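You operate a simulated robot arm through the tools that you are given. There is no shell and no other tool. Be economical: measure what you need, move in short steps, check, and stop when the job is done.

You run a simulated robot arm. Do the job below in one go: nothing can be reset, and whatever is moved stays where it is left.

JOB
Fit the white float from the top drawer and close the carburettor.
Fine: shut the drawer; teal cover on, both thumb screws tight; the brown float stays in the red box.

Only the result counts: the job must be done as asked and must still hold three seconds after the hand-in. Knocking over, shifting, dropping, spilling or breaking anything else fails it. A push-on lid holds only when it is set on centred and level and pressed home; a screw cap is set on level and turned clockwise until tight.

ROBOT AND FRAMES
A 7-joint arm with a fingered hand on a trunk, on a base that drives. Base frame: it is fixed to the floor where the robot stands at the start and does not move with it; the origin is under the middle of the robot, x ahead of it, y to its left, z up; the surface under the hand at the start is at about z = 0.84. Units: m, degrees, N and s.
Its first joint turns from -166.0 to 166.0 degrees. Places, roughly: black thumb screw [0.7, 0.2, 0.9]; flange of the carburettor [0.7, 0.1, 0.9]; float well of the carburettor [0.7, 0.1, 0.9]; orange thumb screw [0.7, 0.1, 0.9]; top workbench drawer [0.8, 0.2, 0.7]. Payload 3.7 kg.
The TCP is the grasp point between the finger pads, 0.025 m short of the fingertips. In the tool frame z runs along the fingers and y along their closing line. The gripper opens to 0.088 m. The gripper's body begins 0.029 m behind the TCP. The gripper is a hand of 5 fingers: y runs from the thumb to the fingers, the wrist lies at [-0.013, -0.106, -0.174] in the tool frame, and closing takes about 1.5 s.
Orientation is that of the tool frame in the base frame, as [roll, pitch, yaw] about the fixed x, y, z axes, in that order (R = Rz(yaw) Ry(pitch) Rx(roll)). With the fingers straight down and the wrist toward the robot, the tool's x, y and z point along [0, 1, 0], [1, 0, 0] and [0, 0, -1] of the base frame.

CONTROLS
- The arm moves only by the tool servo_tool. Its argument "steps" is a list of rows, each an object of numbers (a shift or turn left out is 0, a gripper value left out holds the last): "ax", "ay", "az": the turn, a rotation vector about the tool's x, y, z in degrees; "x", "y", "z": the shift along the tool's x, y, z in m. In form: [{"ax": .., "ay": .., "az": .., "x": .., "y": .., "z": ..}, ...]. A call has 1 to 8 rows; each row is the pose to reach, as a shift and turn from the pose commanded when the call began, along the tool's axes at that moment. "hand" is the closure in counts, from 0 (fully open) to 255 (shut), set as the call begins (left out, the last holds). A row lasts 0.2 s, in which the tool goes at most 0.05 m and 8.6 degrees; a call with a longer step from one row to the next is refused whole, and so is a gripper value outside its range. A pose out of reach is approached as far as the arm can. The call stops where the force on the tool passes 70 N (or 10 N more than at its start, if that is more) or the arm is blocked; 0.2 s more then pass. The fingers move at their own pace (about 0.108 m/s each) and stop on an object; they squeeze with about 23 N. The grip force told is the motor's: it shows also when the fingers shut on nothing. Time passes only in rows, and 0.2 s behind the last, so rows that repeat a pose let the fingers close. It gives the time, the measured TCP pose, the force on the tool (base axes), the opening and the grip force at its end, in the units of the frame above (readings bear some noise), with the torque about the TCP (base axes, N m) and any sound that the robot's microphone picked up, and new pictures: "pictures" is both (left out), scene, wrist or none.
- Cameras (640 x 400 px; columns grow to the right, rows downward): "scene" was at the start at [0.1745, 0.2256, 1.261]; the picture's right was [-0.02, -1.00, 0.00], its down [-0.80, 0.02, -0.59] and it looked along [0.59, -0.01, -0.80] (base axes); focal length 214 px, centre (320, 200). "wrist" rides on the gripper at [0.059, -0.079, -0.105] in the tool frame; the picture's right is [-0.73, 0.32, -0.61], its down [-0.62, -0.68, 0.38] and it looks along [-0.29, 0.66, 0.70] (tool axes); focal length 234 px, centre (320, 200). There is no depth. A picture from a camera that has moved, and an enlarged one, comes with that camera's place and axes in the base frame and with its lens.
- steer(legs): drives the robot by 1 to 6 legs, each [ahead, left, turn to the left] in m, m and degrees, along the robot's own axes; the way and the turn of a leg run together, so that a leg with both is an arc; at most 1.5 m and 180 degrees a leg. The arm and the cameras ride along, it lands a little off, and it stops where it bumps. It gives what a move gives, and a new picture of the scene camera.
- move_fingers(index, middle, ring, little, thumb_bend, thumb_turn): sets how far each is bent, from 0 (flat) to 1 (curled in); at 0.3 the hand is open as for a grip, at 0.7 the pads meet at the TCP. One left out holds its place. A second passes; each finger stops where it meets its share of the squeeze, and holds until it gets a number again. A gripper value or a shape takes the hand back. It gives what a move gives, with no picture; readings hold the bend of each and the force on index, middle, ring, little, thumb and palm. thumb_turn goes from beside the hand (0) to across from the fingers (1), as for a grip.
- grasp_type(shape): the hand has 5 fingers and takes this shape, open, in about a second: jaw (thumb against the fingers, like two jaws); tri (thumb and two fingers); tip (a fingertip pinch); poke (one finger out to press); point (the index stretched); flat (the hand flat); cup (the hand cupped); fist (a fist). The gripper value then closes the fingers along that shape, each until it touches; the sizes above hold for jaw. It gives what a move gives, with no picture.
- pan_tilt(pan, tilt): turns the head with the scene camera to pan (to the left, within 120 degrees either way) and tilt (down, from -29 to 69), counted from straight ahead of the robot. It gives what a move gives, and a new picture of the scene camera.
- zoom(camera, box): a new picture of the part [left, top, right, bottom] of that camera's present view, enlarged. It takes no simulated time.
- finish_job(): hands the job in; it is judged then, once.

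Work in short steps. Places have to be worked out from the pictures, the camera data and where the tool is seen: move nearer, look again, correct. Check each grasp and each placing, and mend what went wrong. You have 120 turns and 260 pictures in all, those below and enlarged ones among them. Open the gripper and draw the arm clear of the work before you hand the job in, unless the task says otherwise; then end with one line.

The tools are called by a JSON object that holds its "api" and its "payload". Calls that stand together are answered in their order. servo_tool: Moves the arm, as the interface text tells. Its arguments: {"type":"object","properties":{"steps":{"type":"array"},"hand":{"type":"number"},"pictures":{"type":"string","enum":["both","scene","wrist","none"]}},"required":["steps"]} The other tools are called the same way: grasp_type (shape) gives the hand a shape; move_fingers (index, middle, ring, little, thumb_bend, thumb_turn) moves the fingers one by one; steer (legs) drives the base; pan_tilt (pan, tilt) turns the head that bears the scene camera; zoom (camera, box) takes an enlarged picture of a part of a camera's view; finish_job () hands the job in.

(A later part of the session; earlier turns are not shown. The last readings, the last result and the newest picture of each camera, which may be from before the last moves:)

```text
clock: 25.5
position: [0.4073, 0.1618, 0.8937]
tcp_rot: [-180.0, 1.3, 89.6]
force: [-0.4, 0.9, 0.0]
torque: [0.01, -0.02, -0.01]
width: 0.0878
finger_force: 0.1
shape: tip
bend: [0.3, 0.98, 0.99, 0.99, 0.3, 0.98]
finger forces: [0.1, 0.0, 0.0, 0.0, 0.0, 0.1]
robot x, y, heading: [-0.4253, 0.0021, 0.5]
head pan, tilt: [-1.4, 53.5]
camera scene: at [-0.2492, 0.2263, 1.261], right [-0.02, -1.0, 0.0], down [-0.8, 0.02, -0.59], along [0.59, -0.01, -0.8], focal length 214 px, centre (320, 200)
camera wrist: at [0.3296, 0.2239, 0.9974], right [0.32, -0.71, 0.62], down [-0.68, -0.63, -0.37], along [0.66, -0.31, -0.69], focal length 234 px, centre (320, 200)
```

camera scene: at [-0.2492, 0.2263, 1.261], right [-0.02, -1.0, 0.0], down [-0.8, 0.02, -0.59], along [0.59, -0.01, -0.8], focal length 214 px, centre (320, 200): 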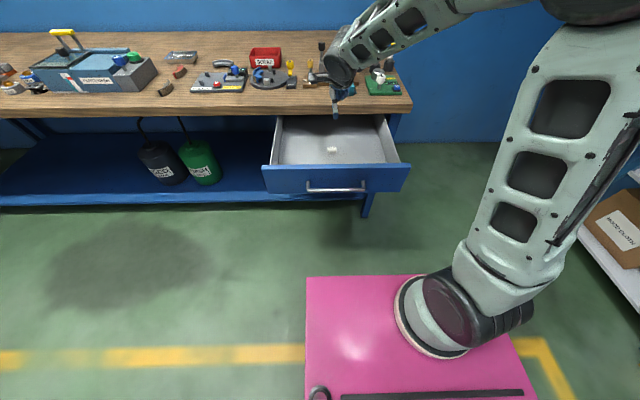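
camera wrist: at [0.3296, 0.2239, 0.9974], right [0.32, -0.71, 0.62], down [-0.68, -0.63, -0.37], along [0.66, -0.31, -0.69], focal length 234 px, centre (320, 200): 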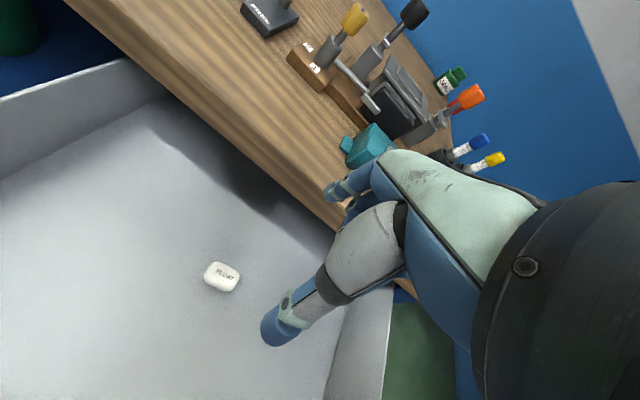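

Aligned to about a centimetre. I'll narrow the pinch somewhat and descend to z≈0.75.

{"api": "servo_tool", "payload": {"steps": [{"y": 0.006}, {"y": 0.006, "z": 0.03}, {"y": 0.006, "z": 0.06}, {"y": 0.006, "z": 0.09}, {"y": 0.006, "z": 0.12}, {"y": 0.006, "z": 0.14}], "hand": 70}}

{"api": "zoom", "payload": {"camera": "wrist", "box": [180, 140, 420, 340]}}

```text
clock: 26.9
position: [0.4166, 0.1603, 0.7555]
tcp_rot: [180.0, 1.2, 89.6]
force: [0.1, 0.7, 1.0]
torque: [0.0, -0.01, -0.01]
width: 0.0638
finger_force: 0.0
shape: tip
bend: [0.28, 0.98, 0.99, 0.99, 0.56, 0.99]
finger forces: [0.1, 0.1, 0.0, 0.0, 0.0, 0.0]
robot x, y, heading: [-0.4217, 0.0001, 0.4]
head pan, tilt: [-1.4, 53.5]
camera scene: at [-0.2491, 0.2262, 1.261], right [-0.02, -1.0, 0.0], down [-0.8, 0.02, -0.59], along [0.59, -0.01, -0.8], focal length 214 px, centre (320, 200)
camera wrist: at [0.3364, 0.2214, 0.8583], right [0.32, -0.71, 0.62], down [-0.69, -0.63, -0.37], along [0.66, -0.31, -0.69], focal length 234 px, centre (320, 200)
```

scene: 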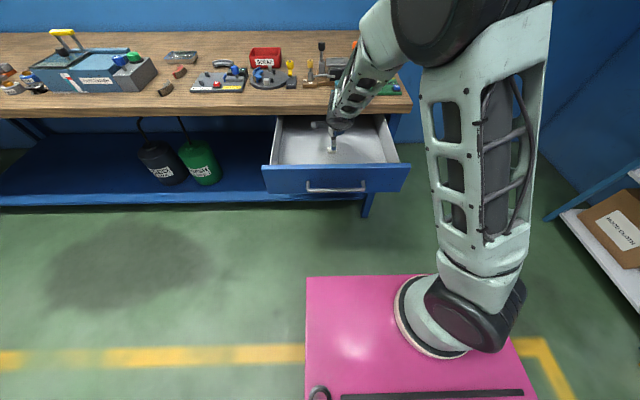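
wrist: 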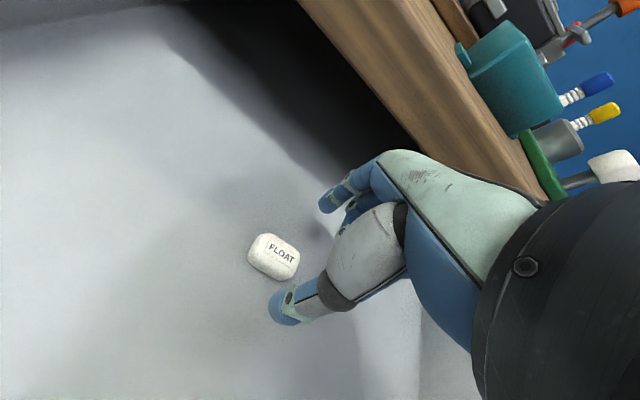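

```text
2.00 times, centred on (300, 240) of wrist
camera zoom: at [0.3364, 0.2214, 0.8583], right [0.32, -0.71, 0.62], down [-0.69, -0.63, -0.37], along [0.66, -0.31, -0.69], focal length 468 px, centre (360, 120)
```

zoom: 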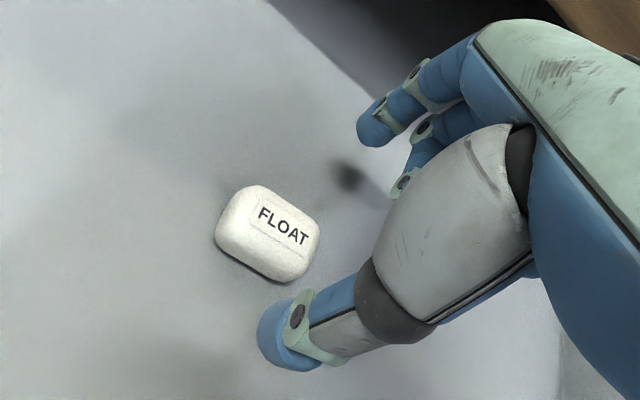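

Float centre ≈(0.414, 0.1635). Small correction and descend to TCP z≈0.722.

{"api": "servo_tool", "payload": {"steps": [{"x": 0.003, "y": -0.002, "z": 0.012}, {"x": 0.003, "y": -0.002, "z": 0.024}, {"x": 0.003, "y": -0.002, "z": 0.034}], "pictures": "wrist"}}

{"api": "zoom", "payload": {"camera": "wrist", "box": [180, 140, 420, 340]}}

```text
clock: 27.7
position: [0.4123, 0.162, 0.7191]
tcp_rot: [-179.9, 1.3, 89.7]
force: [0.1, 0.1, -0.3]
torque: [-0.02, 0.01, -0.01]
width: 0.0639
finger_force: 0.1
shape: tip
bend: [0.28, 0.98, 0.99, 0.99, 0.56, 0.99]
finger forces: [0.0, 0.0, 0.0, 0.0, 0.0, 0.1]
robot x, y, heading: [-0.4232, -0.0002, 0.2]
head pan, tilt: [-1.4, 53.5]
camera wrist: at [0.3342, 0.2238, 0.8236], right [0.32, -0.71, 0.62], down [-0.69, -0.63, -0.37], along [0.66, -0.31, -0.69], focal length 234 px, centre (320, 200)
```

wrist: 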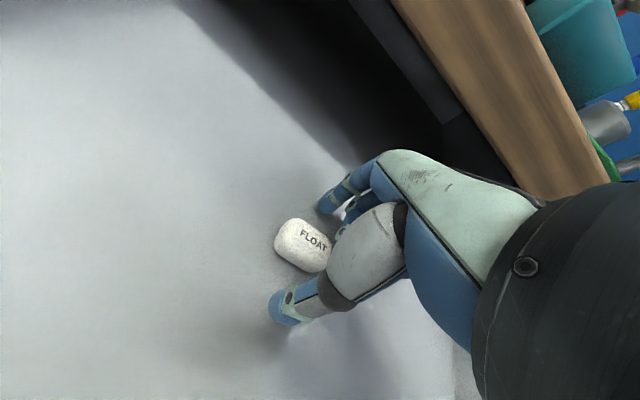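

```text
2.00 times, centred on (300, 240) of wrist
camera zoom: at [0.3342, 0.2238, 0.8236], right [0.32, -0.71, 0.62], down [-0.69, -0.63, -0.37], along [0.66, -0.31, -0.69], focal length 468 px, centre (360, 120)
```

zoom: 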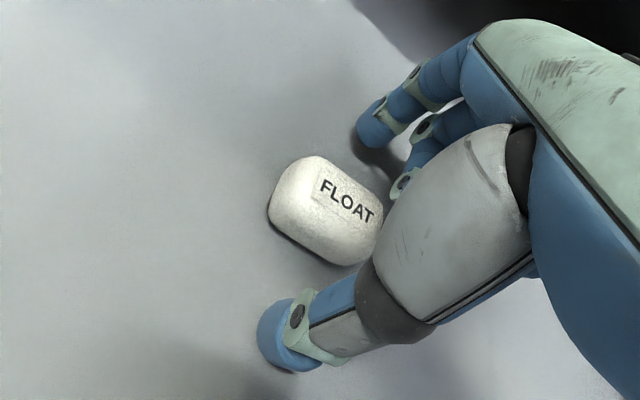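

Float sits between thumb and index. Lower 6 mm more and close.

{"api": "servo_tool", "payload": {"steps": [{"z": 0.003}, {"z": 0.006}], "pictures": "none"}}

{"api": "servo_tool", "payload": {"steps": [{}, {}, {}, {}, {}, {}, {}, {}], "hand": 255, "pictures": "wrist"}}

{"api": "zoom", "payload": {"camera": "wrist", "box": [180, 140, 420, 340]}}

```text
clock: 28.3
position: [0.4136, 0.1617, 0.7136]
tcp_rot: [-179.9, 1.2, 89.6]
force: [0.0, 0.7, -0.2]
torque: [-0.01, -0.03, -0.02]
width: 0.0642
finger_force: 0.0
shape: tip
bend: [0.28, 0.98, 0.99, 0.99, 0.56, 0.99]
finger forces: [0.0, 0.1, 0.1, 0.0, 0.0, 0.0]
robot x, y, heading: [-0.4231, -0.0022, 0.0]
head pan, tilt: [-1.4, 53.5]
```

```text
clock: 30.1
position: [0.4129, 0.1615, 0.7144]
tcp_rot: [-180.0, 1.4, 89.7]
force: [0.1, 1.0, 0.0]
torque: [0.0, 0.0, -0.01]
width: 0.0211
finger_force: 23.4
shape: tip
bend: [0.73, 1.0, 1.0, 1.0, 0.75, 1.0]
finger forces: [20.5, 0.1, 0.0, 0.0, 20.5, 0.1]
robot x, y, heading: [-0.4213, -0.0003, 0.3]
head pan, tilt: [-1.4, 53.5]
camera wrist: at [0.3344, 0.2232, 0.8175], right [0.32, -0.71, 0.62], down [-0.69, -0.63, -0.37], along [0.65, -0.31, -0.69], focal length 234 px, centre (320, 200)
```

wrist: 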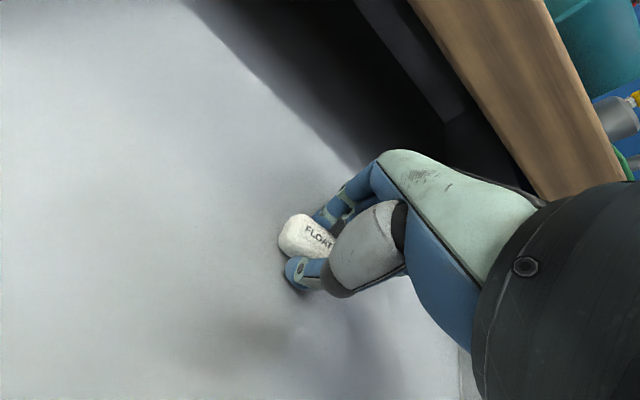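

```text
2.00 times, centred on (300, 240) of wrist
camera zoom: at [0.3344, 0.2232, 0.8175], right [0.32, -0.71, 0.62], down [-0.69, -0.63, -0.37], along [0.65, -0.31, -0.69], focal length 468 px, centre (360, 120)
```

zoom: 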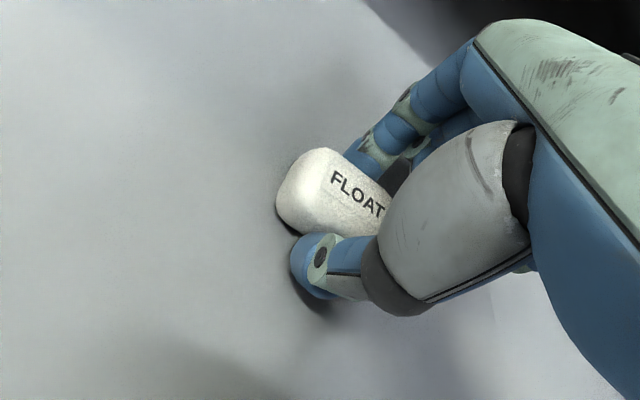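

Firm grip (21 mm, 20 N). Lift it straight out of the drawer to z≈1.03.

{"api": "servo_tool", "payload": {"steps": [{"z": -0.03}, {"z": -0.07, "y": -0.01}, {"z": -0.11, "y": -0.02}, {"z": -0.155, "y": -0.02}, {"z": -0.2, "y": -0.02}, {"z": -0.245, "y": -0.02}, {"z": -0.29, "y": -0.02}, {"z": -0.32, "y": -0.02}]}}

{"api": "zoom", "payload": {"camera": "wrist", "box": [200, 100, 440, 300]}}

```text
clock: 31.9
position: [0.3922, 0.1698, 1.0328]
tcp_rot: [-179.9, 1.3, 89.8]
force: [0.1, -0.2, -1.2]
torque: [0.01, -0.01, -0.01]
width: 0.021
finger_force: 23.0
shape: tip
bend: [0.73, 1.0, 1.0, 1.0, 0.75, 1.0]
finger forces: [20.6, 0.0, 0.0, 0.1, 20.5, 0.0]
robot x, y, heading: [-0.4228, 0.0015, 0.4]
head pan, tilt: [-1.4, 53.5]
camera scene: at [-0.2491, 0.2264, 1.261], right [-0.02, -1.0, 0.0], down [-0.8, 0.02, -0.59], along [0.59, -0.01, -0.8], focal length 214 px, centre (320, 200)
camera wrist: at [0.3148, 0.2307, 1.1371], right [0.32, -0.71, 0.62], down [-0.69, -0.63, -0.37], along [0.65, -0.31, -0.69], focal length 234 px, centre (320, 200)
```

scene: 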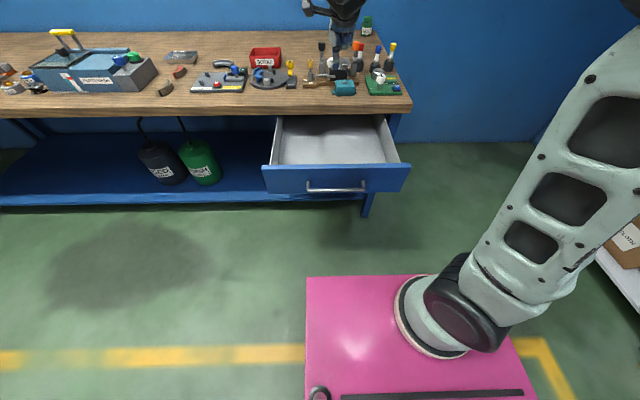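
wrist: 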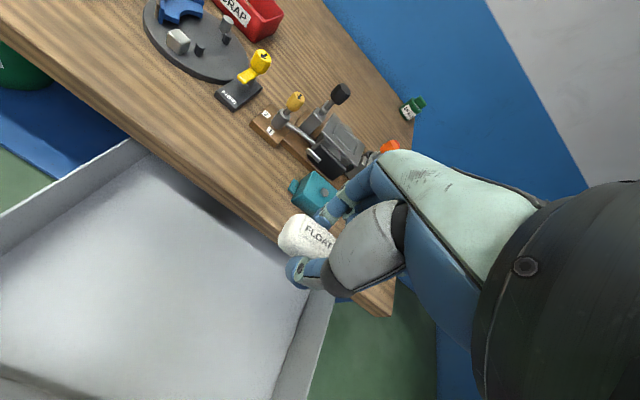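

```text
2.00 times, centred on (320, 200) of wrist
camera zoom: at [0.3148, 0.2307, 1.1371], right [0.32, -0.71, 0.62], down [-0.69, -0.63, -0.37], along [0.65, -0.31, -0.69], focal length 468 px, centre (320, 200)
```

zoom: 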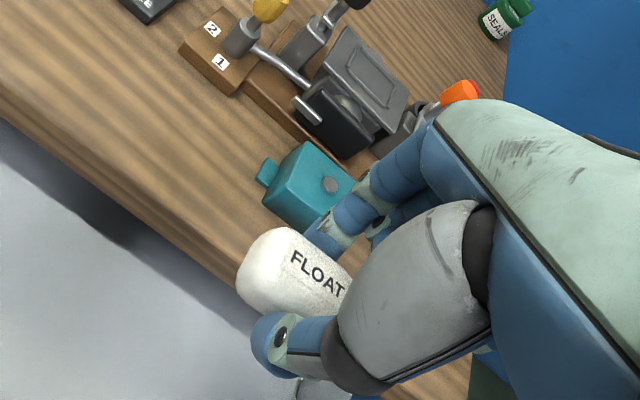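

Float held, label up, long axis along y. Drive forward 0.18 (hand stays above everything at z≥1.0).

{"api": "steer", "payload": {"legs": [[0.18, 0, 0]]}}

{"api": "servo_tool", "payload": {"steps": [{}], "pictures": "wrist"}}

{"api": "zoom", "payload": {"camera": "scene", "box": [280, 20, 440, 120]}}

```text
clock: 33.5
position: [0.5806, 0.1672, 1.0333]
tcp_rot: [-180.0, 1.3, 89.5]
force: [-0.5, -0.6, 0.2]
torque: [-0.01, -0.02, -0.01]
width: 0.0212
finger_force: 23.2
shape: tip
bend: [0.73, 1.0, 1.0, 1.0, 0.75, 1.0]
finger forces: [20.6, 0.0, 0.0, 0.0, 20.5, 0.1]
robot x, y, heading: [-0.2348, 0.0027, 0.1]
head pan, tilt: [-1.4, 53.5]
camera scene: at [-0.0622, 0.2259, 1.261], right [-0.02, -1.0, 0.0], down [-0.8, 0.02, -0.59], along [0.59, -0.01, -0.8], focal length 214 px, centre (320, 200)
```

scene: 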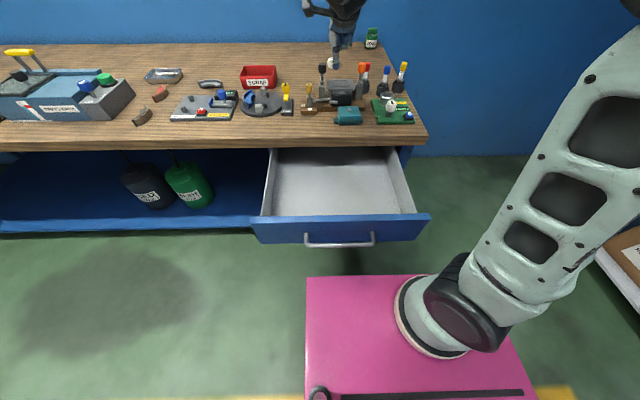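

```text
clock: 33.9
position: [0.5798, 0.1659, 1.032]
tcp_rot: [-179.9, 1.3, 89.5]
force: [0.6, -0.1, -0.5]
torque: [-0.01, -0.01, -0.02]
width: 0.0212
finger_force: 23.1
shape: tip
bend: [0.73, 1.0, 1.0, 1.0, 0.75, 1.0]
finger forces: [20.5, 0.0, 0.0, 0.0, 20.5, 0.0]
robot x, y, heading: [-0.2405, -0.002, -0.0]
head pan, tilt: [-1.4, 53.5]
camera wrist: at [0.5019, 0.2281, 1.1367], right [0.32, -0.72, 0.62], down [-0.69, -0.63, -0.37], along [0.65, -0.31, -0.69], focal length 234 px, centre (320, 200)
```

wrist: 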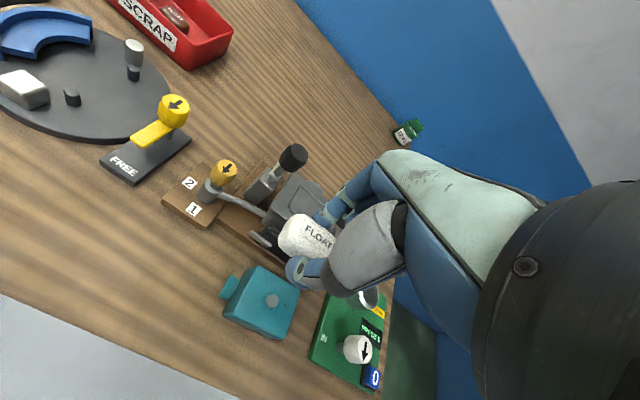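

```text
4.00 times, centred on (360, 70) of scene
camera zoom: at [-0.0622, 0.2259, 1.261], right [-0.02, -1.0, 0.0], down [-0.8, 0.02, -0.59], along [0.59, -0.01, -0.8], focal length 858 px, centre (160, 720)
```

zoom: 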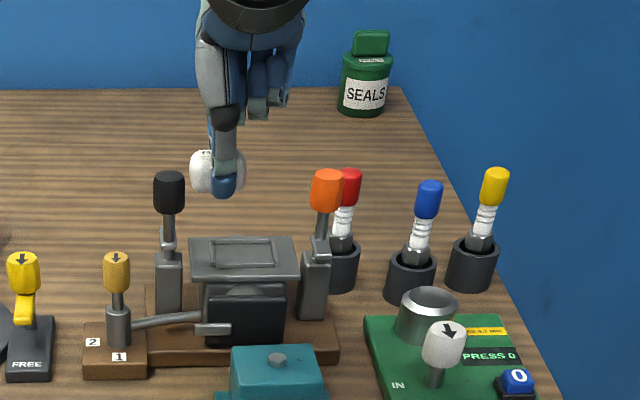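

Triangulated well centre ≈(0.690, 0.136), flange top z≈0.911, screw heads up to z≈0.973 at y≈0.20 and 0.076. I'll move the float above the well and check the clearance of the curled fingers to the orange screw.

{"api": "servo_tool", "payload": {"steps": [{"x": -0.012, "y": 0.035}, {"x": -0.024, "y": 0.07}, {"x": -0.034, "y": 0.104}, {"x": -0.034, "y": 0.104}]}}

{"api": "zoom", "payload": {"camera": "scene", "box": [280, 10, 420, 110]}}

{"api": "zoom", "payload": {"camera": "wrist", "box": [200, 140, 400, 300]}}

```text
clock: 34.9
position: [0.6867, 0.1315, 1.0346]
tcp_rot: [179.9, 1.3, 89.5]
force: [-0.9, 0.5, -0.5]
torque: [0.01, 0.02, -0.01]
width: 0.0208
finger_force: 23.4
shape: tip
bend: [0.73, 1.0, 1.0, 1.0, 0.75, 1.0]
finger forces: [20.5, 0.1, 0.1, 0.0, 20.5, 0.0]
robot x, y, heading: [-0.2366, -0.0007, 0.3]
head pan, tilt: [-1.4, 53.5]
camera scene: at [-0.0622, 0.2259, 1.261], right [-0.02, -1.0, 0.0], down [-0.8, 0.02, -0.59], along [0.59, -0.01, -0.8], focal length 214 px, centre (320, 200)
camera wrist: at [0.608, 0.1931, 1.1385], right [0.32, -0.72, 0.62], down [-0.69, -0.63, -0.37], along [0.65, -0.31, -0.69], focal length 234 px, centre (320, 200)
```

scene: 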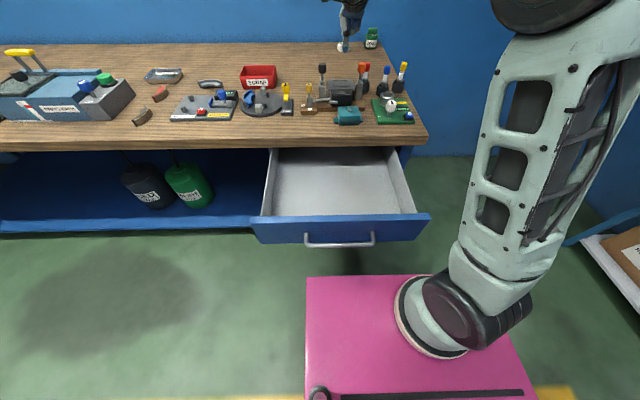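
wrist: 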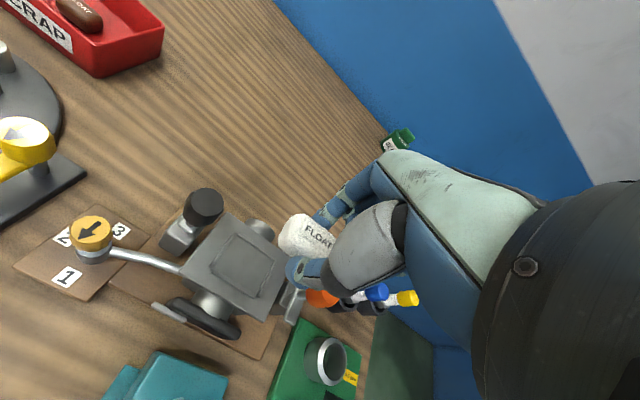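

```text
4.00 times, centred on (350, 60) of scene
camera zoom: at [-0.0622, 0.2259, 1.261], right [-0.02, -1.0, 0.0], down [-0.8, 0.02, -0.59], along [0.59, -0.01, -0.8], focal length 858 px, centre (200, 760)
```

zoom: 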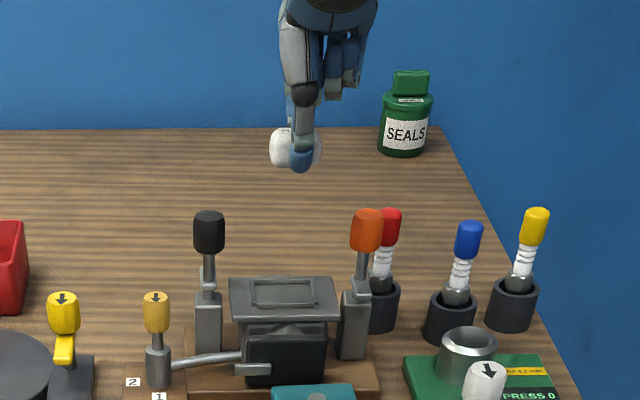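

```text
2.50 times, centred on (300, 220) of wrist
camera zoom: at [0.608, 0.1931, 1.1385], right [0.32, -0.72, 0.62], down [-0.69, -0.63, -0.37], along [0.65, -0.31, -0.69], focal length 585 px, centre (370, 150)
```

zoom: 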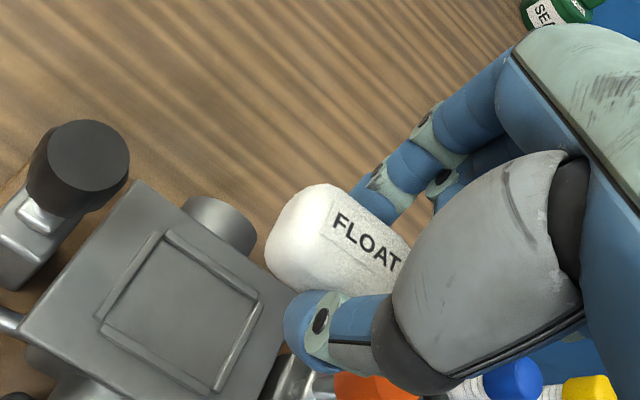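

Little finger would pass close to the orange screw head (y≈0.075, top 0.971), so I'll tilt the hand ~12° to raise that side, and descend to TCP z≈0.965 to check.

{"api": "servo_tool", "payload": {"steps": [{"ay": -6, "x": 0.003, "y": -0.004, "z": 0.02}, {"ay": -12, "x": 0.0045, "y": -0.005, "z": 0.045}, {"ay": -12, "x": 0.0045, "y": -0.005, "z": 0.07}, {"ay": -12, "x": 0.0045, "y": -0.005, "z": 0.07}]}}

{"api": "zoom", "payload": {"camera": "scene", "box": [280, 10, 420, 110]}}

{"api": "zoom", "payload": {"camera": "wrist", "box": [200, 140, 400, 300]}}

```text
clock: 35.9
position: [0.6783, 0.1349, 0.9645]
tcp_rot: [-180.0, 13.4, 89.5]
force: [0.4, 0.2, -0.6]
torque: [0.01, 0.01, 0.02]
width: 0.0208
finger_force: 23.1
shape: tip
bend: [0.73, 1.0, 1.0, 1.0, 0.75, 1.0]
finger forces: [20.5, 0.1, 0.1, 0.0, 20.5, 0.0]
robot x, y, heading: [-0.2357, 0.0009, -0.1]
head pan, tilt: [-1.4, 53.5]
camera scene: at [-0.0622, 0.2259, 1.261], right [-0.02, -1.0, 0.0], down [-0.8, 0.02, -0.59], along [0.59, -0.01, -0.8], focal length 214 px, centre (320, 200)
camera wrist: at [0.6001, 0.2174, 1.0537], right [0.32, -0.57, 0.76], down [-0.69, -0.69, -0.23], along [0.65, -0.45, -0.61], focal length 234 px, centre (320, 200)
```

scene: 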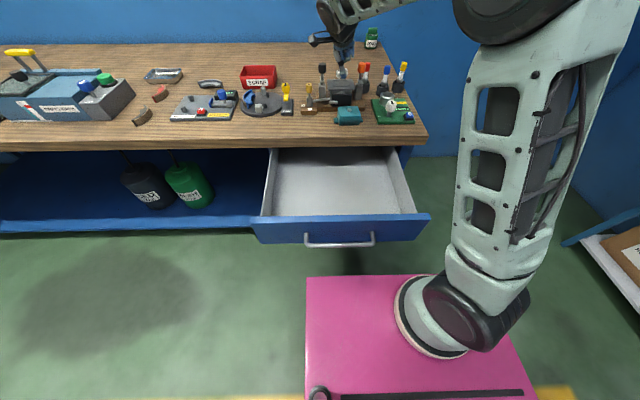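
wrist: 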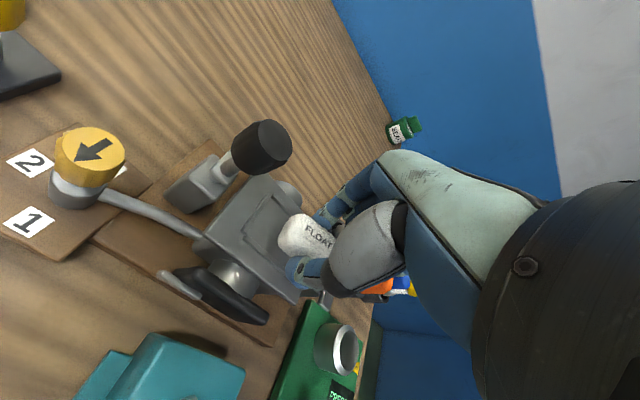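

```text
4.00 times, centred on (350, 60) of scene
camera zoom: at [-0.0622, 0.2259, 1.261], right [-0.02, -1.0, 0.0], down [-0.8, 0.02, -0.59], along [0.59, -0.01, -0.8], focal length 858 px, centre (200, 760)
```

zoom: 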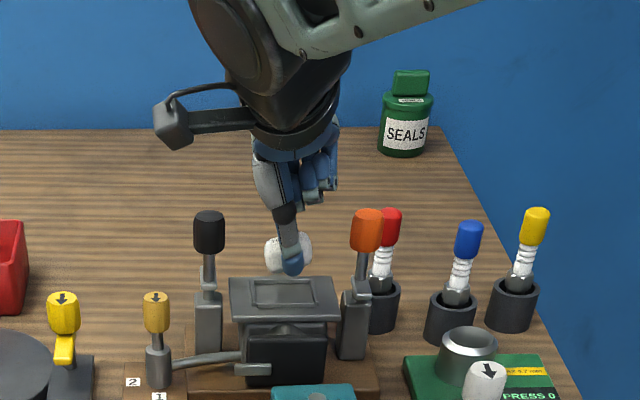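

```text
2.50 times, centred on (300, 220) of wrist
camera zoom: at [0.6001, 0.2174, 1.0537], right [0.32, -0.57, 0.76], down [-0.69, -0.69, -0.23], along [0.65, -0.45, -0.61], focal length 585 px, centre (370, 150)
```

zoom: 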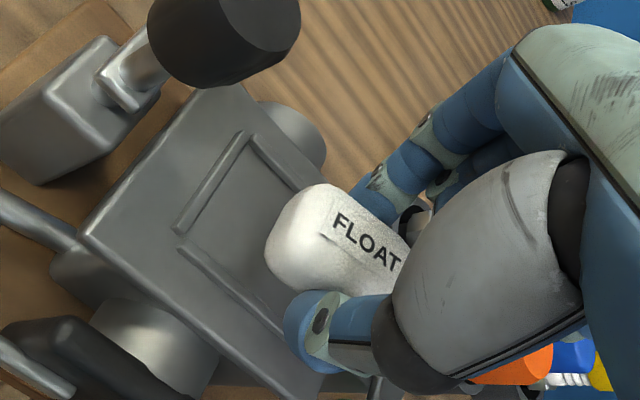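

Clear of the orange head with the tilt; float is 6 mm short in x. The well is bounded by small raised rails. Correct and lower 15 mm.

{"api": "servo_tool", "payload": {"steps": [{"y": 0.006, "x": 0.001}, {"x": 0.0025, "y": 0.006, "z": 0.0075}, {"x": 0.0045, "y": 0.006, "z": 0.0146}, {"x": 0.0045, "y": 0.006, "z": 0.0146}]}}

{"api": "zoom", "payload": {"camera": "scene", "box": [310, 50, 390, 110]}}

{"api": "zoom", "payload": {"camera": "wrist", "box": [200, 140, 400, 300]}}

```text
clock: 36.9
position: [0.6835, 0.1359, 0.9482]
tcp_rot: [180.0, 13.3, 89.5]
force: [-0.1, 0.8, -0.7]
torque: [0.0, 0.0, 0.0]
width: 0.0212
finger_force: 23.2
shape: tip
bend: [0.73, 1.0, 1.0, 1.0, 0.75, 1.0]
finger forces: [20.5, 0.0, 0.0, 0.0, 20.4, 0.0]
robot x, y, heading: [-0.2347, -0.0009, 0.2]
head pan, tilt: [-1.4, 53.5]
camera scene: at [-0.0622, 0.2259, 1.261], right [-0.02, -1.0, 0.0], down [-0.8, 0.02, -0.59], along [0.59, -0.01, -0.8], focal length 214 px, centre (320, 200)
camera wrist: at [0.6063, 0.2168, 1.0381], right [0.32, -0.57, 0.76], down [-0.69, -0.69, -0.23], along [0.65, -0.45, -0.61], focal length 234 px, centre (320, 200)
```

scene: 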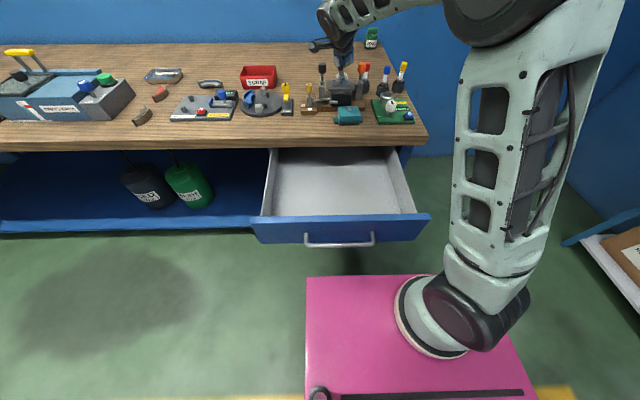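
wrist: 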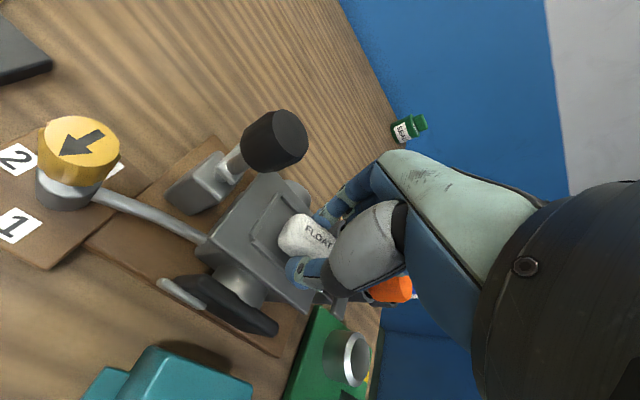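

```text
6.67 times, centred on (350, 80) of scene
camera zoom: at [-0.0622, 0.2259, 1.261], right [-0.02, -1.0, 0.0], down [-0.8, 0.02, -0.59], along [0.59, -0.01, -0.8], focal length 1430 px, centre (120, 1000)
```

zoom: 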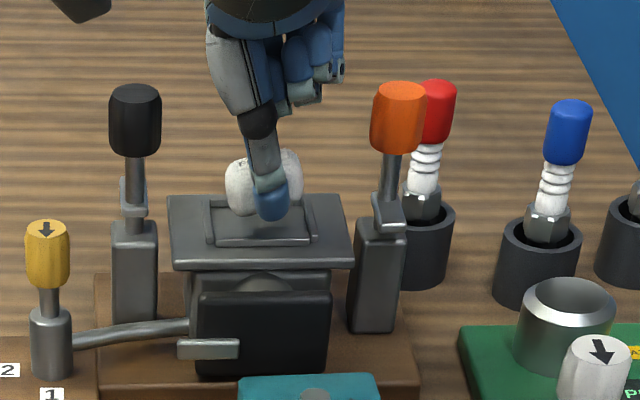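

```text
2.50 times, centred on (300, 220) of wrist
camera zoom: at [0.6063, 0.2168, 1.0381], right [0.32, -0.57, 0.76], down [-0.69, -0.69, -0.23], along [0.65, -0.45, -0.61], focal length 585 px, centre (370, 150)
```

zoom: 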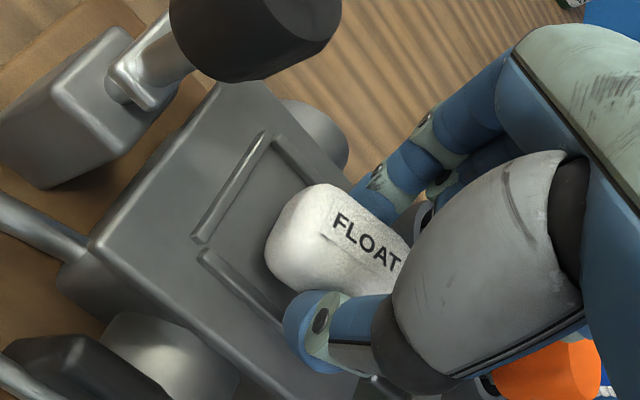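

Triangulation of both cameras puts the float centre at ≈(0.689, 0.1345, 0.9285) over the well (0.690, 0.136, 0.911): aligned. Lower 7 mm more, then check.

{"api": "servo_tool", "payload": {"steps": [{"x": 0.002, "z": 0.003}, {"x": 0.003, "z": 0.0066}, {"x": 0.003, "z": 0.0066}], "pictures": "none"}}

{"api": "zoom", "payload": {"camera": "scene", "box": [310, 50, 390, 110]}}

{"api": "zoom", "payload": {"camera": "wrist", "box": [200, 140, 400, 300]}}

```text
clock: 37.7
position: [0.6845, 0.136, 0.9421]
tcp_rot: [180.0, 13.3, 89.5]
force: [0.3, -1.1, 1.9]
torque: [0.01, 0.0, -0.03]
width: 0.021
finger_force: 22.6
shape: tip
bend: [0.73, 1.0, 1.0, 1.0, 0.75, 1.0]
finger forces: [21.2, 0.0, 0.0, 0.0, 20.8, 0.0]
robot x, y, heading: [-0.2376, 0.0039, -0.1]
head pan, tilt: [-1.4, 53.5]
```

```text
6.67 times, centred on (350, 80) of scene
camera zoom: at [-0.0622, 0.2259, 1.261], right [-0.02, -1.0, 0.0], down [-0.8, 0.02, -0.59], along [0.59, -0.01, -0.8], focal length 1430 px, centre (120, 1000)
```

zoom: 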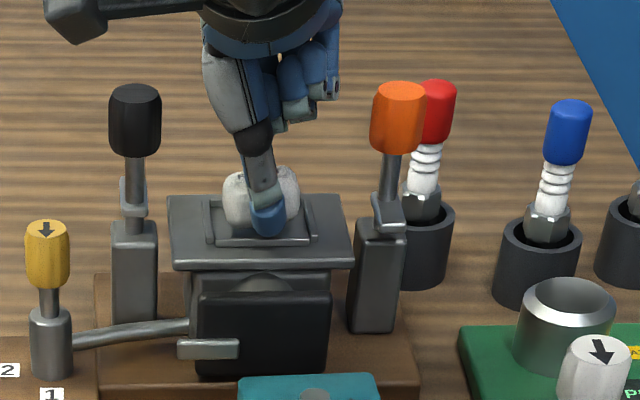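

```text
2.50 times, centred on (300, 220) of wrist
camera zoom: at [0.6062, 0.2182, 1.0305], right [0.32, -0.57, 0.76], down [-0.69, -0.69, -0.23], along [0.65, -0.45, -0.61], focal length 585 px, centre (370, 150)
```

zoom: 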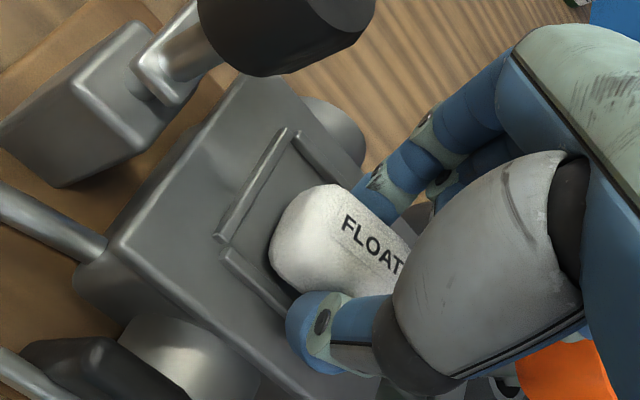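

Light contact (≈2 N) and float lies centred between the rails. Open the pinch.

{"api": "servo_tool", "payload": {"steps": [{}, {}, {}, {}, {}], "hand": 90, "pictures": "none"}}

{"api": "zoom", "payload": {"camera": "scene", "box": [310, 50, 390, 110]}}

{"api": "zoom", "payload": {"camera": "wrist", "box": [200, 140, 400, 300]}}

```text
clock: 38.9
position: [0.6847, 0.1357, 0.9421]
tcp_rot: [-180.0, 13.3, 89.4]
force: [0.3, 0.1, -0.1]
torque: [0.0, 0.0, 0.0]
width: 0.0569
finger_force: 0.0
shape: tip
bend: [0.29, 0.98, 0.99, 0.99, 0.62, 1.0]
finger forces: [0.1, 0.0, 0.1, 0.1, 0.1, 0.0]
robot x, y, heading: [-0.2348, -0.0017, 0.0]
head pan, tilt: [-1.4, 53.5]
```

```text
6.67 times, centred on (350, 80) of scene
camera zoom: at [-0.0622, 0.2259, 1.261], right [-0.02, -1.0, 0.0], down [-0.8, 0.02, -0.59], along [0.59, -0.01, -0.8], focal length 1430 px, centre (120, 1000)
```

zoom: 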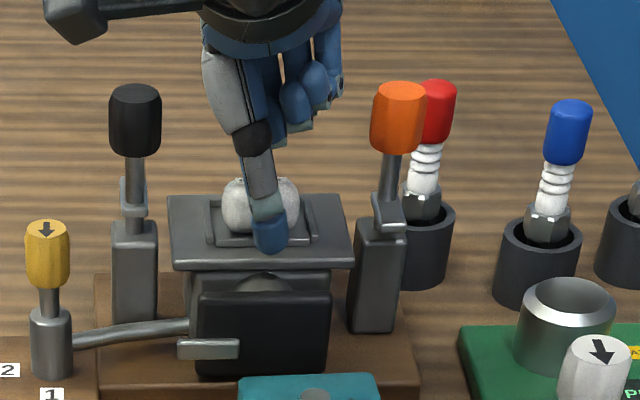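

```text
2.50 times, centred on (300, 220) of wrist
camera zoom: at [0.6061, 0.2184, 1.0305], right [0.32, -0.57, 0.76], down [-0.69, -0.69, -0.23], along [0.65, -0.45, -0.61], focal length 585 px, centre (370, 150)
```

zoom: 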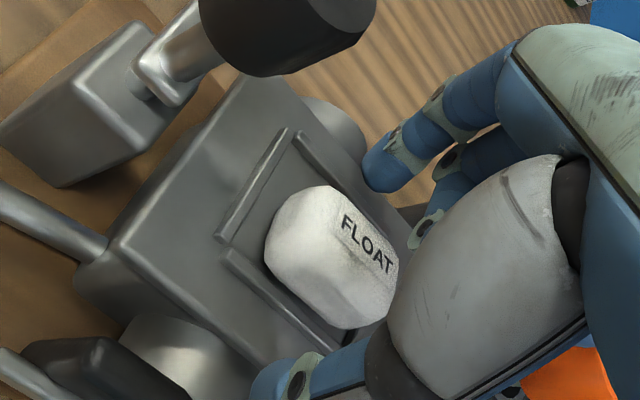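

Float is seated in the well. Lift straight up, keeping the tilt, then untilt and look from above.

{"api": "servo_tool", "payload": {"steps": [{"x": -0.005, "z": -0.02}, {"x": -0.0116, "z": -0.0486}, {"x": -0.02, "z": -0.085}, {"x": -0.028, "z": -0.117}, {"x": -0.028, "y": -0.04, "z": -0.13, "ay": 6}, {"x": -0.028, "y": -0.08, "z": -0.13, "ay": 12}, {"x": -0.028, "y": -0.12, "z": -0.13, "ay": 12.1}]}}

{"api": "zoom", "payload": {"camera": "wrist", "box": [160, 100, 400, 300]}}

{"api": "zoom", "payload": {"camera": "scene", "box": [310, 50, 390, 130]}}

```text
clock: 40.5
position: [0.5641, 0.1377, 1.0779]
tcp_rot: [179.9, 1.1, 89.5]
force: [-0.1, 0.0, 0.1]
torque: [-0.03, 0.04, -0.04]
width: 0.0567
finger_force: 0.1
shape: tip
bend: [0.29, 0.98, 0.99, 0.99, 0.62, 1.0]
finger forces: [0.1, 0.0, 0.1, 0.0, 0.0, 0.1]
robot x, y, heading: [-0.2356, -0.0011, 0.2]
head pan, tilt: [-1.4, 53.5]
camera scene: at [-0.0619, 0.226, 1.261], right [-0.02, -1.0, 0.0], down [-0.8, 0.02, -0.59], along [0.59, -0.01, -0.8], focal length 214 px, centre (320, 200)
camera wrist: at [0.486, 0.1993, 1.1825], right [0.32, -0.72, 0.62], down [-0.69, -0.62, -0.37], along [0.65, -0.31, -0.69], focal length 234 px, centre (320, 200)
```

scene: 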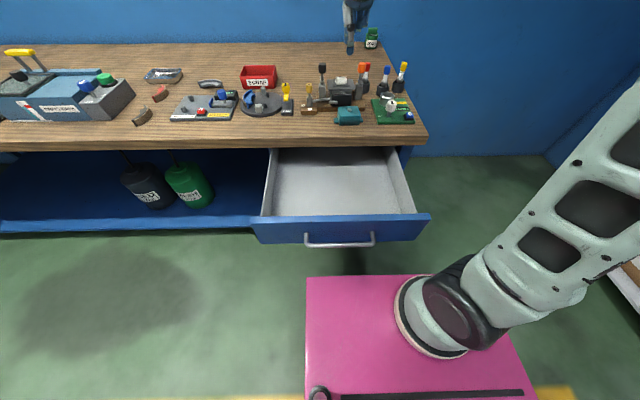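
wrist: 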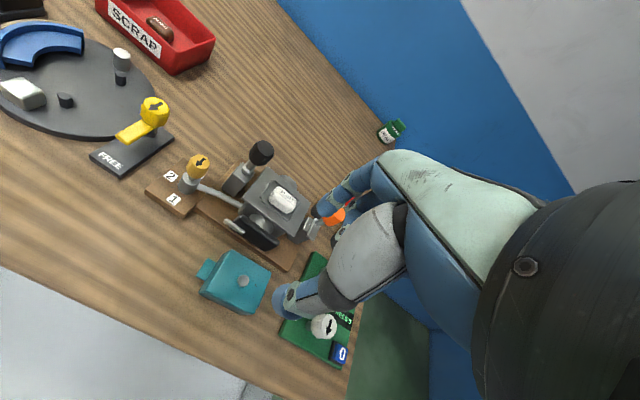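

```text
2.00 times, centred on (280, 200) of wrist
camera zoom: at [0.486, 0.1993, 1.1825], right [0.32, -0.72, 0.62], down [-0.69, -0.62, -0.37], along [0.65, -0.31, -0.69], focal length 468 px, centre (400, 200)
```

zoom: 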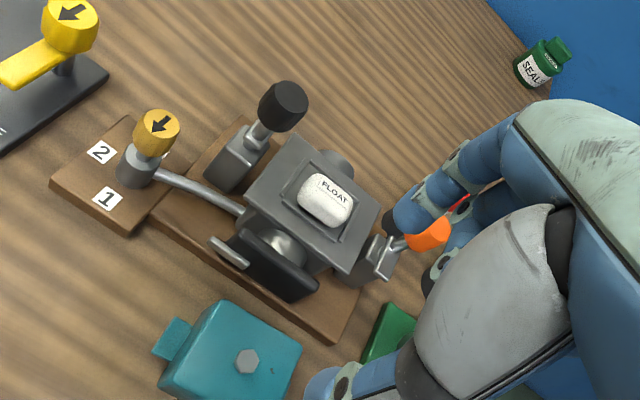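

```text
5.00 times, centred on (350, 90) of scene
camera zoom: at [-0.0619, 0.226, 1.261], right [-0.02, -1.0, 0.0], down [-0.8, 0.02, -0.59], along [0.59, -0.01, -0.8], focal length 1072 px, centre (170, 750)
```

zoom: 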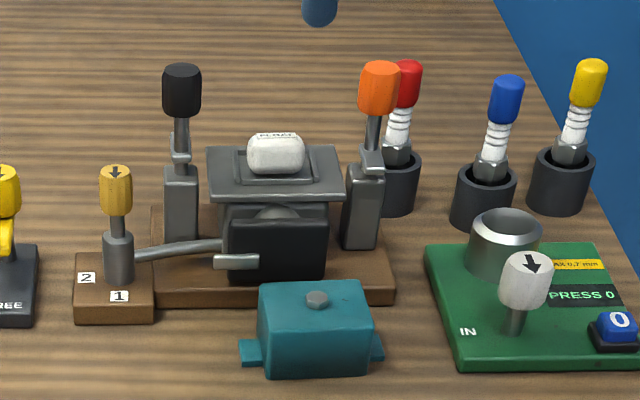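

The float is properly seated. Next the cover: zoom to measure its pose.

{"api": "zoom", "payload": {"camera": "wrist", "box": [180, 220, 300, 320]}}

{"api": "zoom", "payload": {"camera": "scene", "box": [325, 95, 375, 130]}}

{"api": "zoom", "payload": {"camera": "wrist", "box": [220, 130, 350, 240]}}

```text
4.00 times, centred on (240, 270) of wrist
camera zoom: at [0.486, 0.1993, 1.1825], right [0.32, -0.72, 0.62], down [-0.69, -0.62, -0.37], along [0.65, -0.31, -0.69], focal length 937 px, centre (640, -80)
```

zoom: 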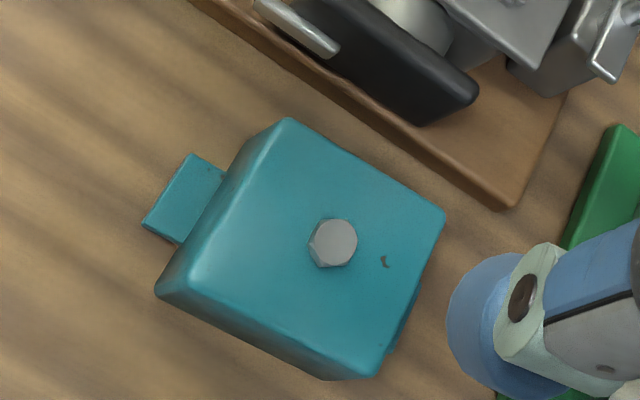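

```text
11.43 times, centred on (350, 112) of scene
camera zoom: at [-0.0619, 0.226, 1.261], right [-0.02, -1.0, 0.0], down [-0.8, 0.02, -0.59], along [0.59, -0.01, -0.8], focal length 2451 px, centre (-23, 1200)
```

zoom: 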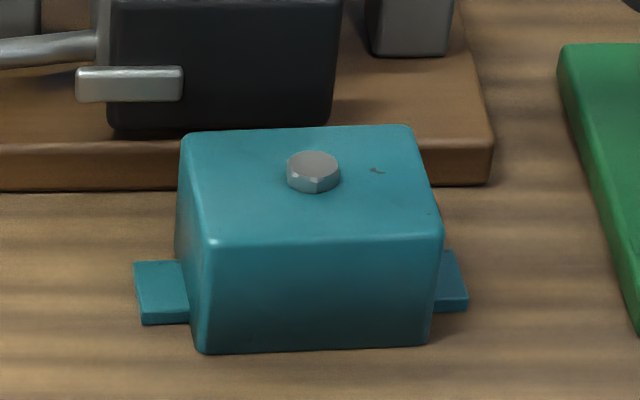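

```text
3.64 times, centred on (285, 185) of wrist
camera zoom: at [0.486, 0.1993, 1.1825], right [0.32, -0.72, 0.62], down [-0.69, -0.62, -0.37], along [0.65, -0.31, -0.69], focal length 852 px, centre (447, 254)
```

zoom: 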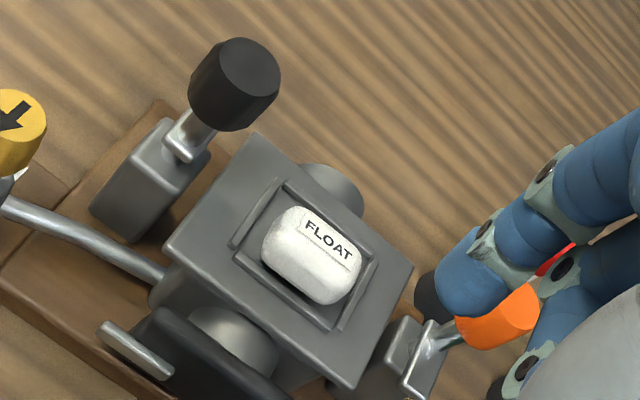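

Cover top centre ≈(0.581,0.115), 55×66 mm, top z≈0.873; carburettor centre ≈(0.687,0.136). I'll inspect the hand in side view to judge how low the curled fingers hang.

{"api": "zoom", "payload": {"camera": "scene", "box": [310, 0, 400, 60]}}

```text
6.67 times, centred on (355, 30) of scene
camera zoom: at [-0.0619, 0.226, 1.261], right [-0.02, -1.0, 0.0], down [-0.8, 0.02, -0.59], along [0.59, -0.01, -0.8], focal length 1430 px, centre (87, 1333)
```

zoom: 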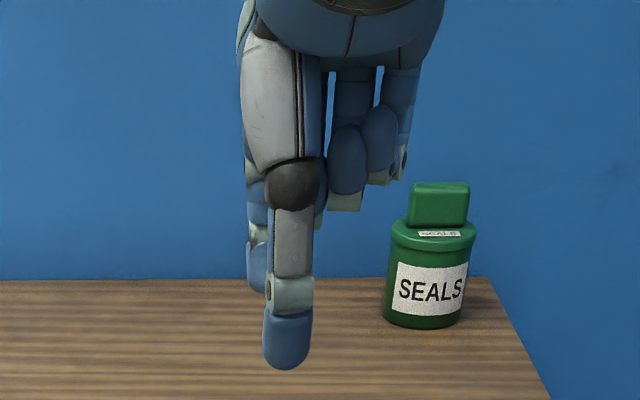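

Ring/little hang ≥6 cm above the fingertips, so a level pinch on the cover's upper sides will clear the screws. The gap behind the cover (to the carb's black plate) is ~20 mm, so I'll set the index partly bent and hover over the cover first.

{"api": "move_fingers", "payload": {"index": 0.4, "middle": 1, "ring": 1, "little": 1, "thumb_bend": 0.3, "thumb_turn": 1}}

{"api": "servo_tool", "payload": {"steps": [{"x": -0.01, "y": 0.008, "z": 0.04}, {"x": -0.02, "y": 0.014, "z": 0.08}, {"x": -0.0225, "y": 0.0165, "z": 0.115}, {"x": -0.0225, "y": 0.0165, "z": 0.138}, {"x": -0.0225, "y": 0.0165, "z": 0.138}]}}

{"api": "zoom", "payload": {"camera": "wrist", "box": [200, 120, 420, 340]}}

{"api": "zoom", "payload": {"camera": "scene", "box": [310, 70, 390, 130]}}

```text
clock: 41.5
position: [0.5645, 0.1377, 1.0794]
tcp_rot: [179.9, 1.2, 89.4]
force: [-0.1, 0.4, 0.5]
torque: [-0.01, -0.01, 0.01]
width: 0.0741
finger_force: 0.0
shape: fingers
bend: [0.4, 1.0, 1.0, 1.0, 0.3, 0.98]
finger forces: [0.0, 0.0, 0.0, 0.0, 0.0, 0.0]
robot x, y, heading: [-0.239, 0.0023, -0.1]
head pan, tilt: [-1.4, 53.5]
```

```text
clock: 42.7
position: [0.5839, 0.1148, 0.9381]
tcp_rot: [180.0, 1.1, 89.5]
force: [0.2, 0.1, -0.4]
torque: [0.01, -0.02, 0.03]
width: 0.0739
finger_force: 0.0
shape: fingers
bend: [0.4, 1.0, 1.0, 1.0, 0.3, 0.98]
finger forces: [0.1, 0.0, 0.0, 0.0, 0.1, 0.1]
robot x, y, heading: [-0.2353, 0.0002, 0.2]
head pan, tilt: [-1.4, 53.5]
camera scene: at [-0.0622, 0.2259, 1.261], right [-0.02, -1.0, 0.0], down [-0.8, 0.02, -0.59], along [0.59, -0.01, -0.8], focal length 214 px, centre (320, 200)
camera wrist: at [0.5047, 0.1764, 1.0426], right [0.32, -0.72, 0.62], down [-0.69, -0.63, -0.37], along [0.65, -0.31, -0.69], focal length 234 px, centre (320, 200)
```

scene: 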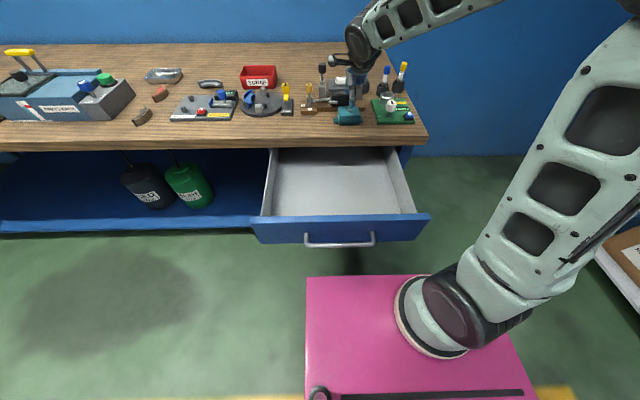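
wrist: 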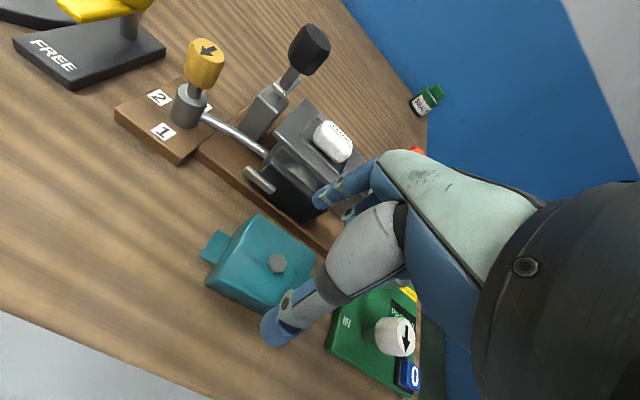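

```text
1.82 times, centred on (310, 230) of wrist
camera zoom: at [0.5047, 0.1764, 1.0426], right [0.32, -0.72, 0.62], down [-0.69, -0.63, -0.37], along [0.65, -0.31, -0.69], focal length 426 px, centre (338, 146)
```

zoom: 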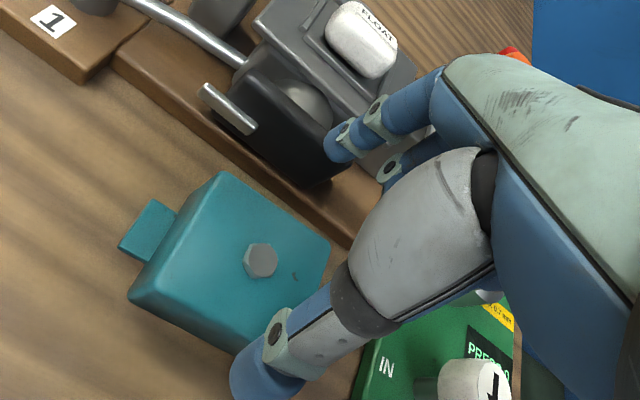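

```text
6.67 times, centred on (350, 100) of scene
camera zoom: at [-0.0622, 0.2259, 1.261], right [-0.02, -1.0, 0.0], down [-0.8, 0.02, -0.59], along [0.59, -0.01, -0.8], focal length 1430 px, centre (120, 867)
```

zoom: 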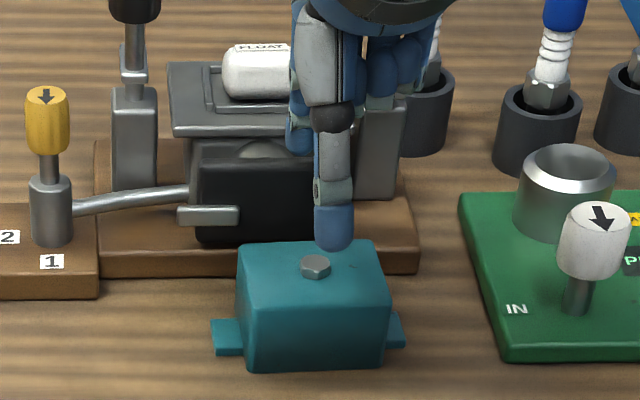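

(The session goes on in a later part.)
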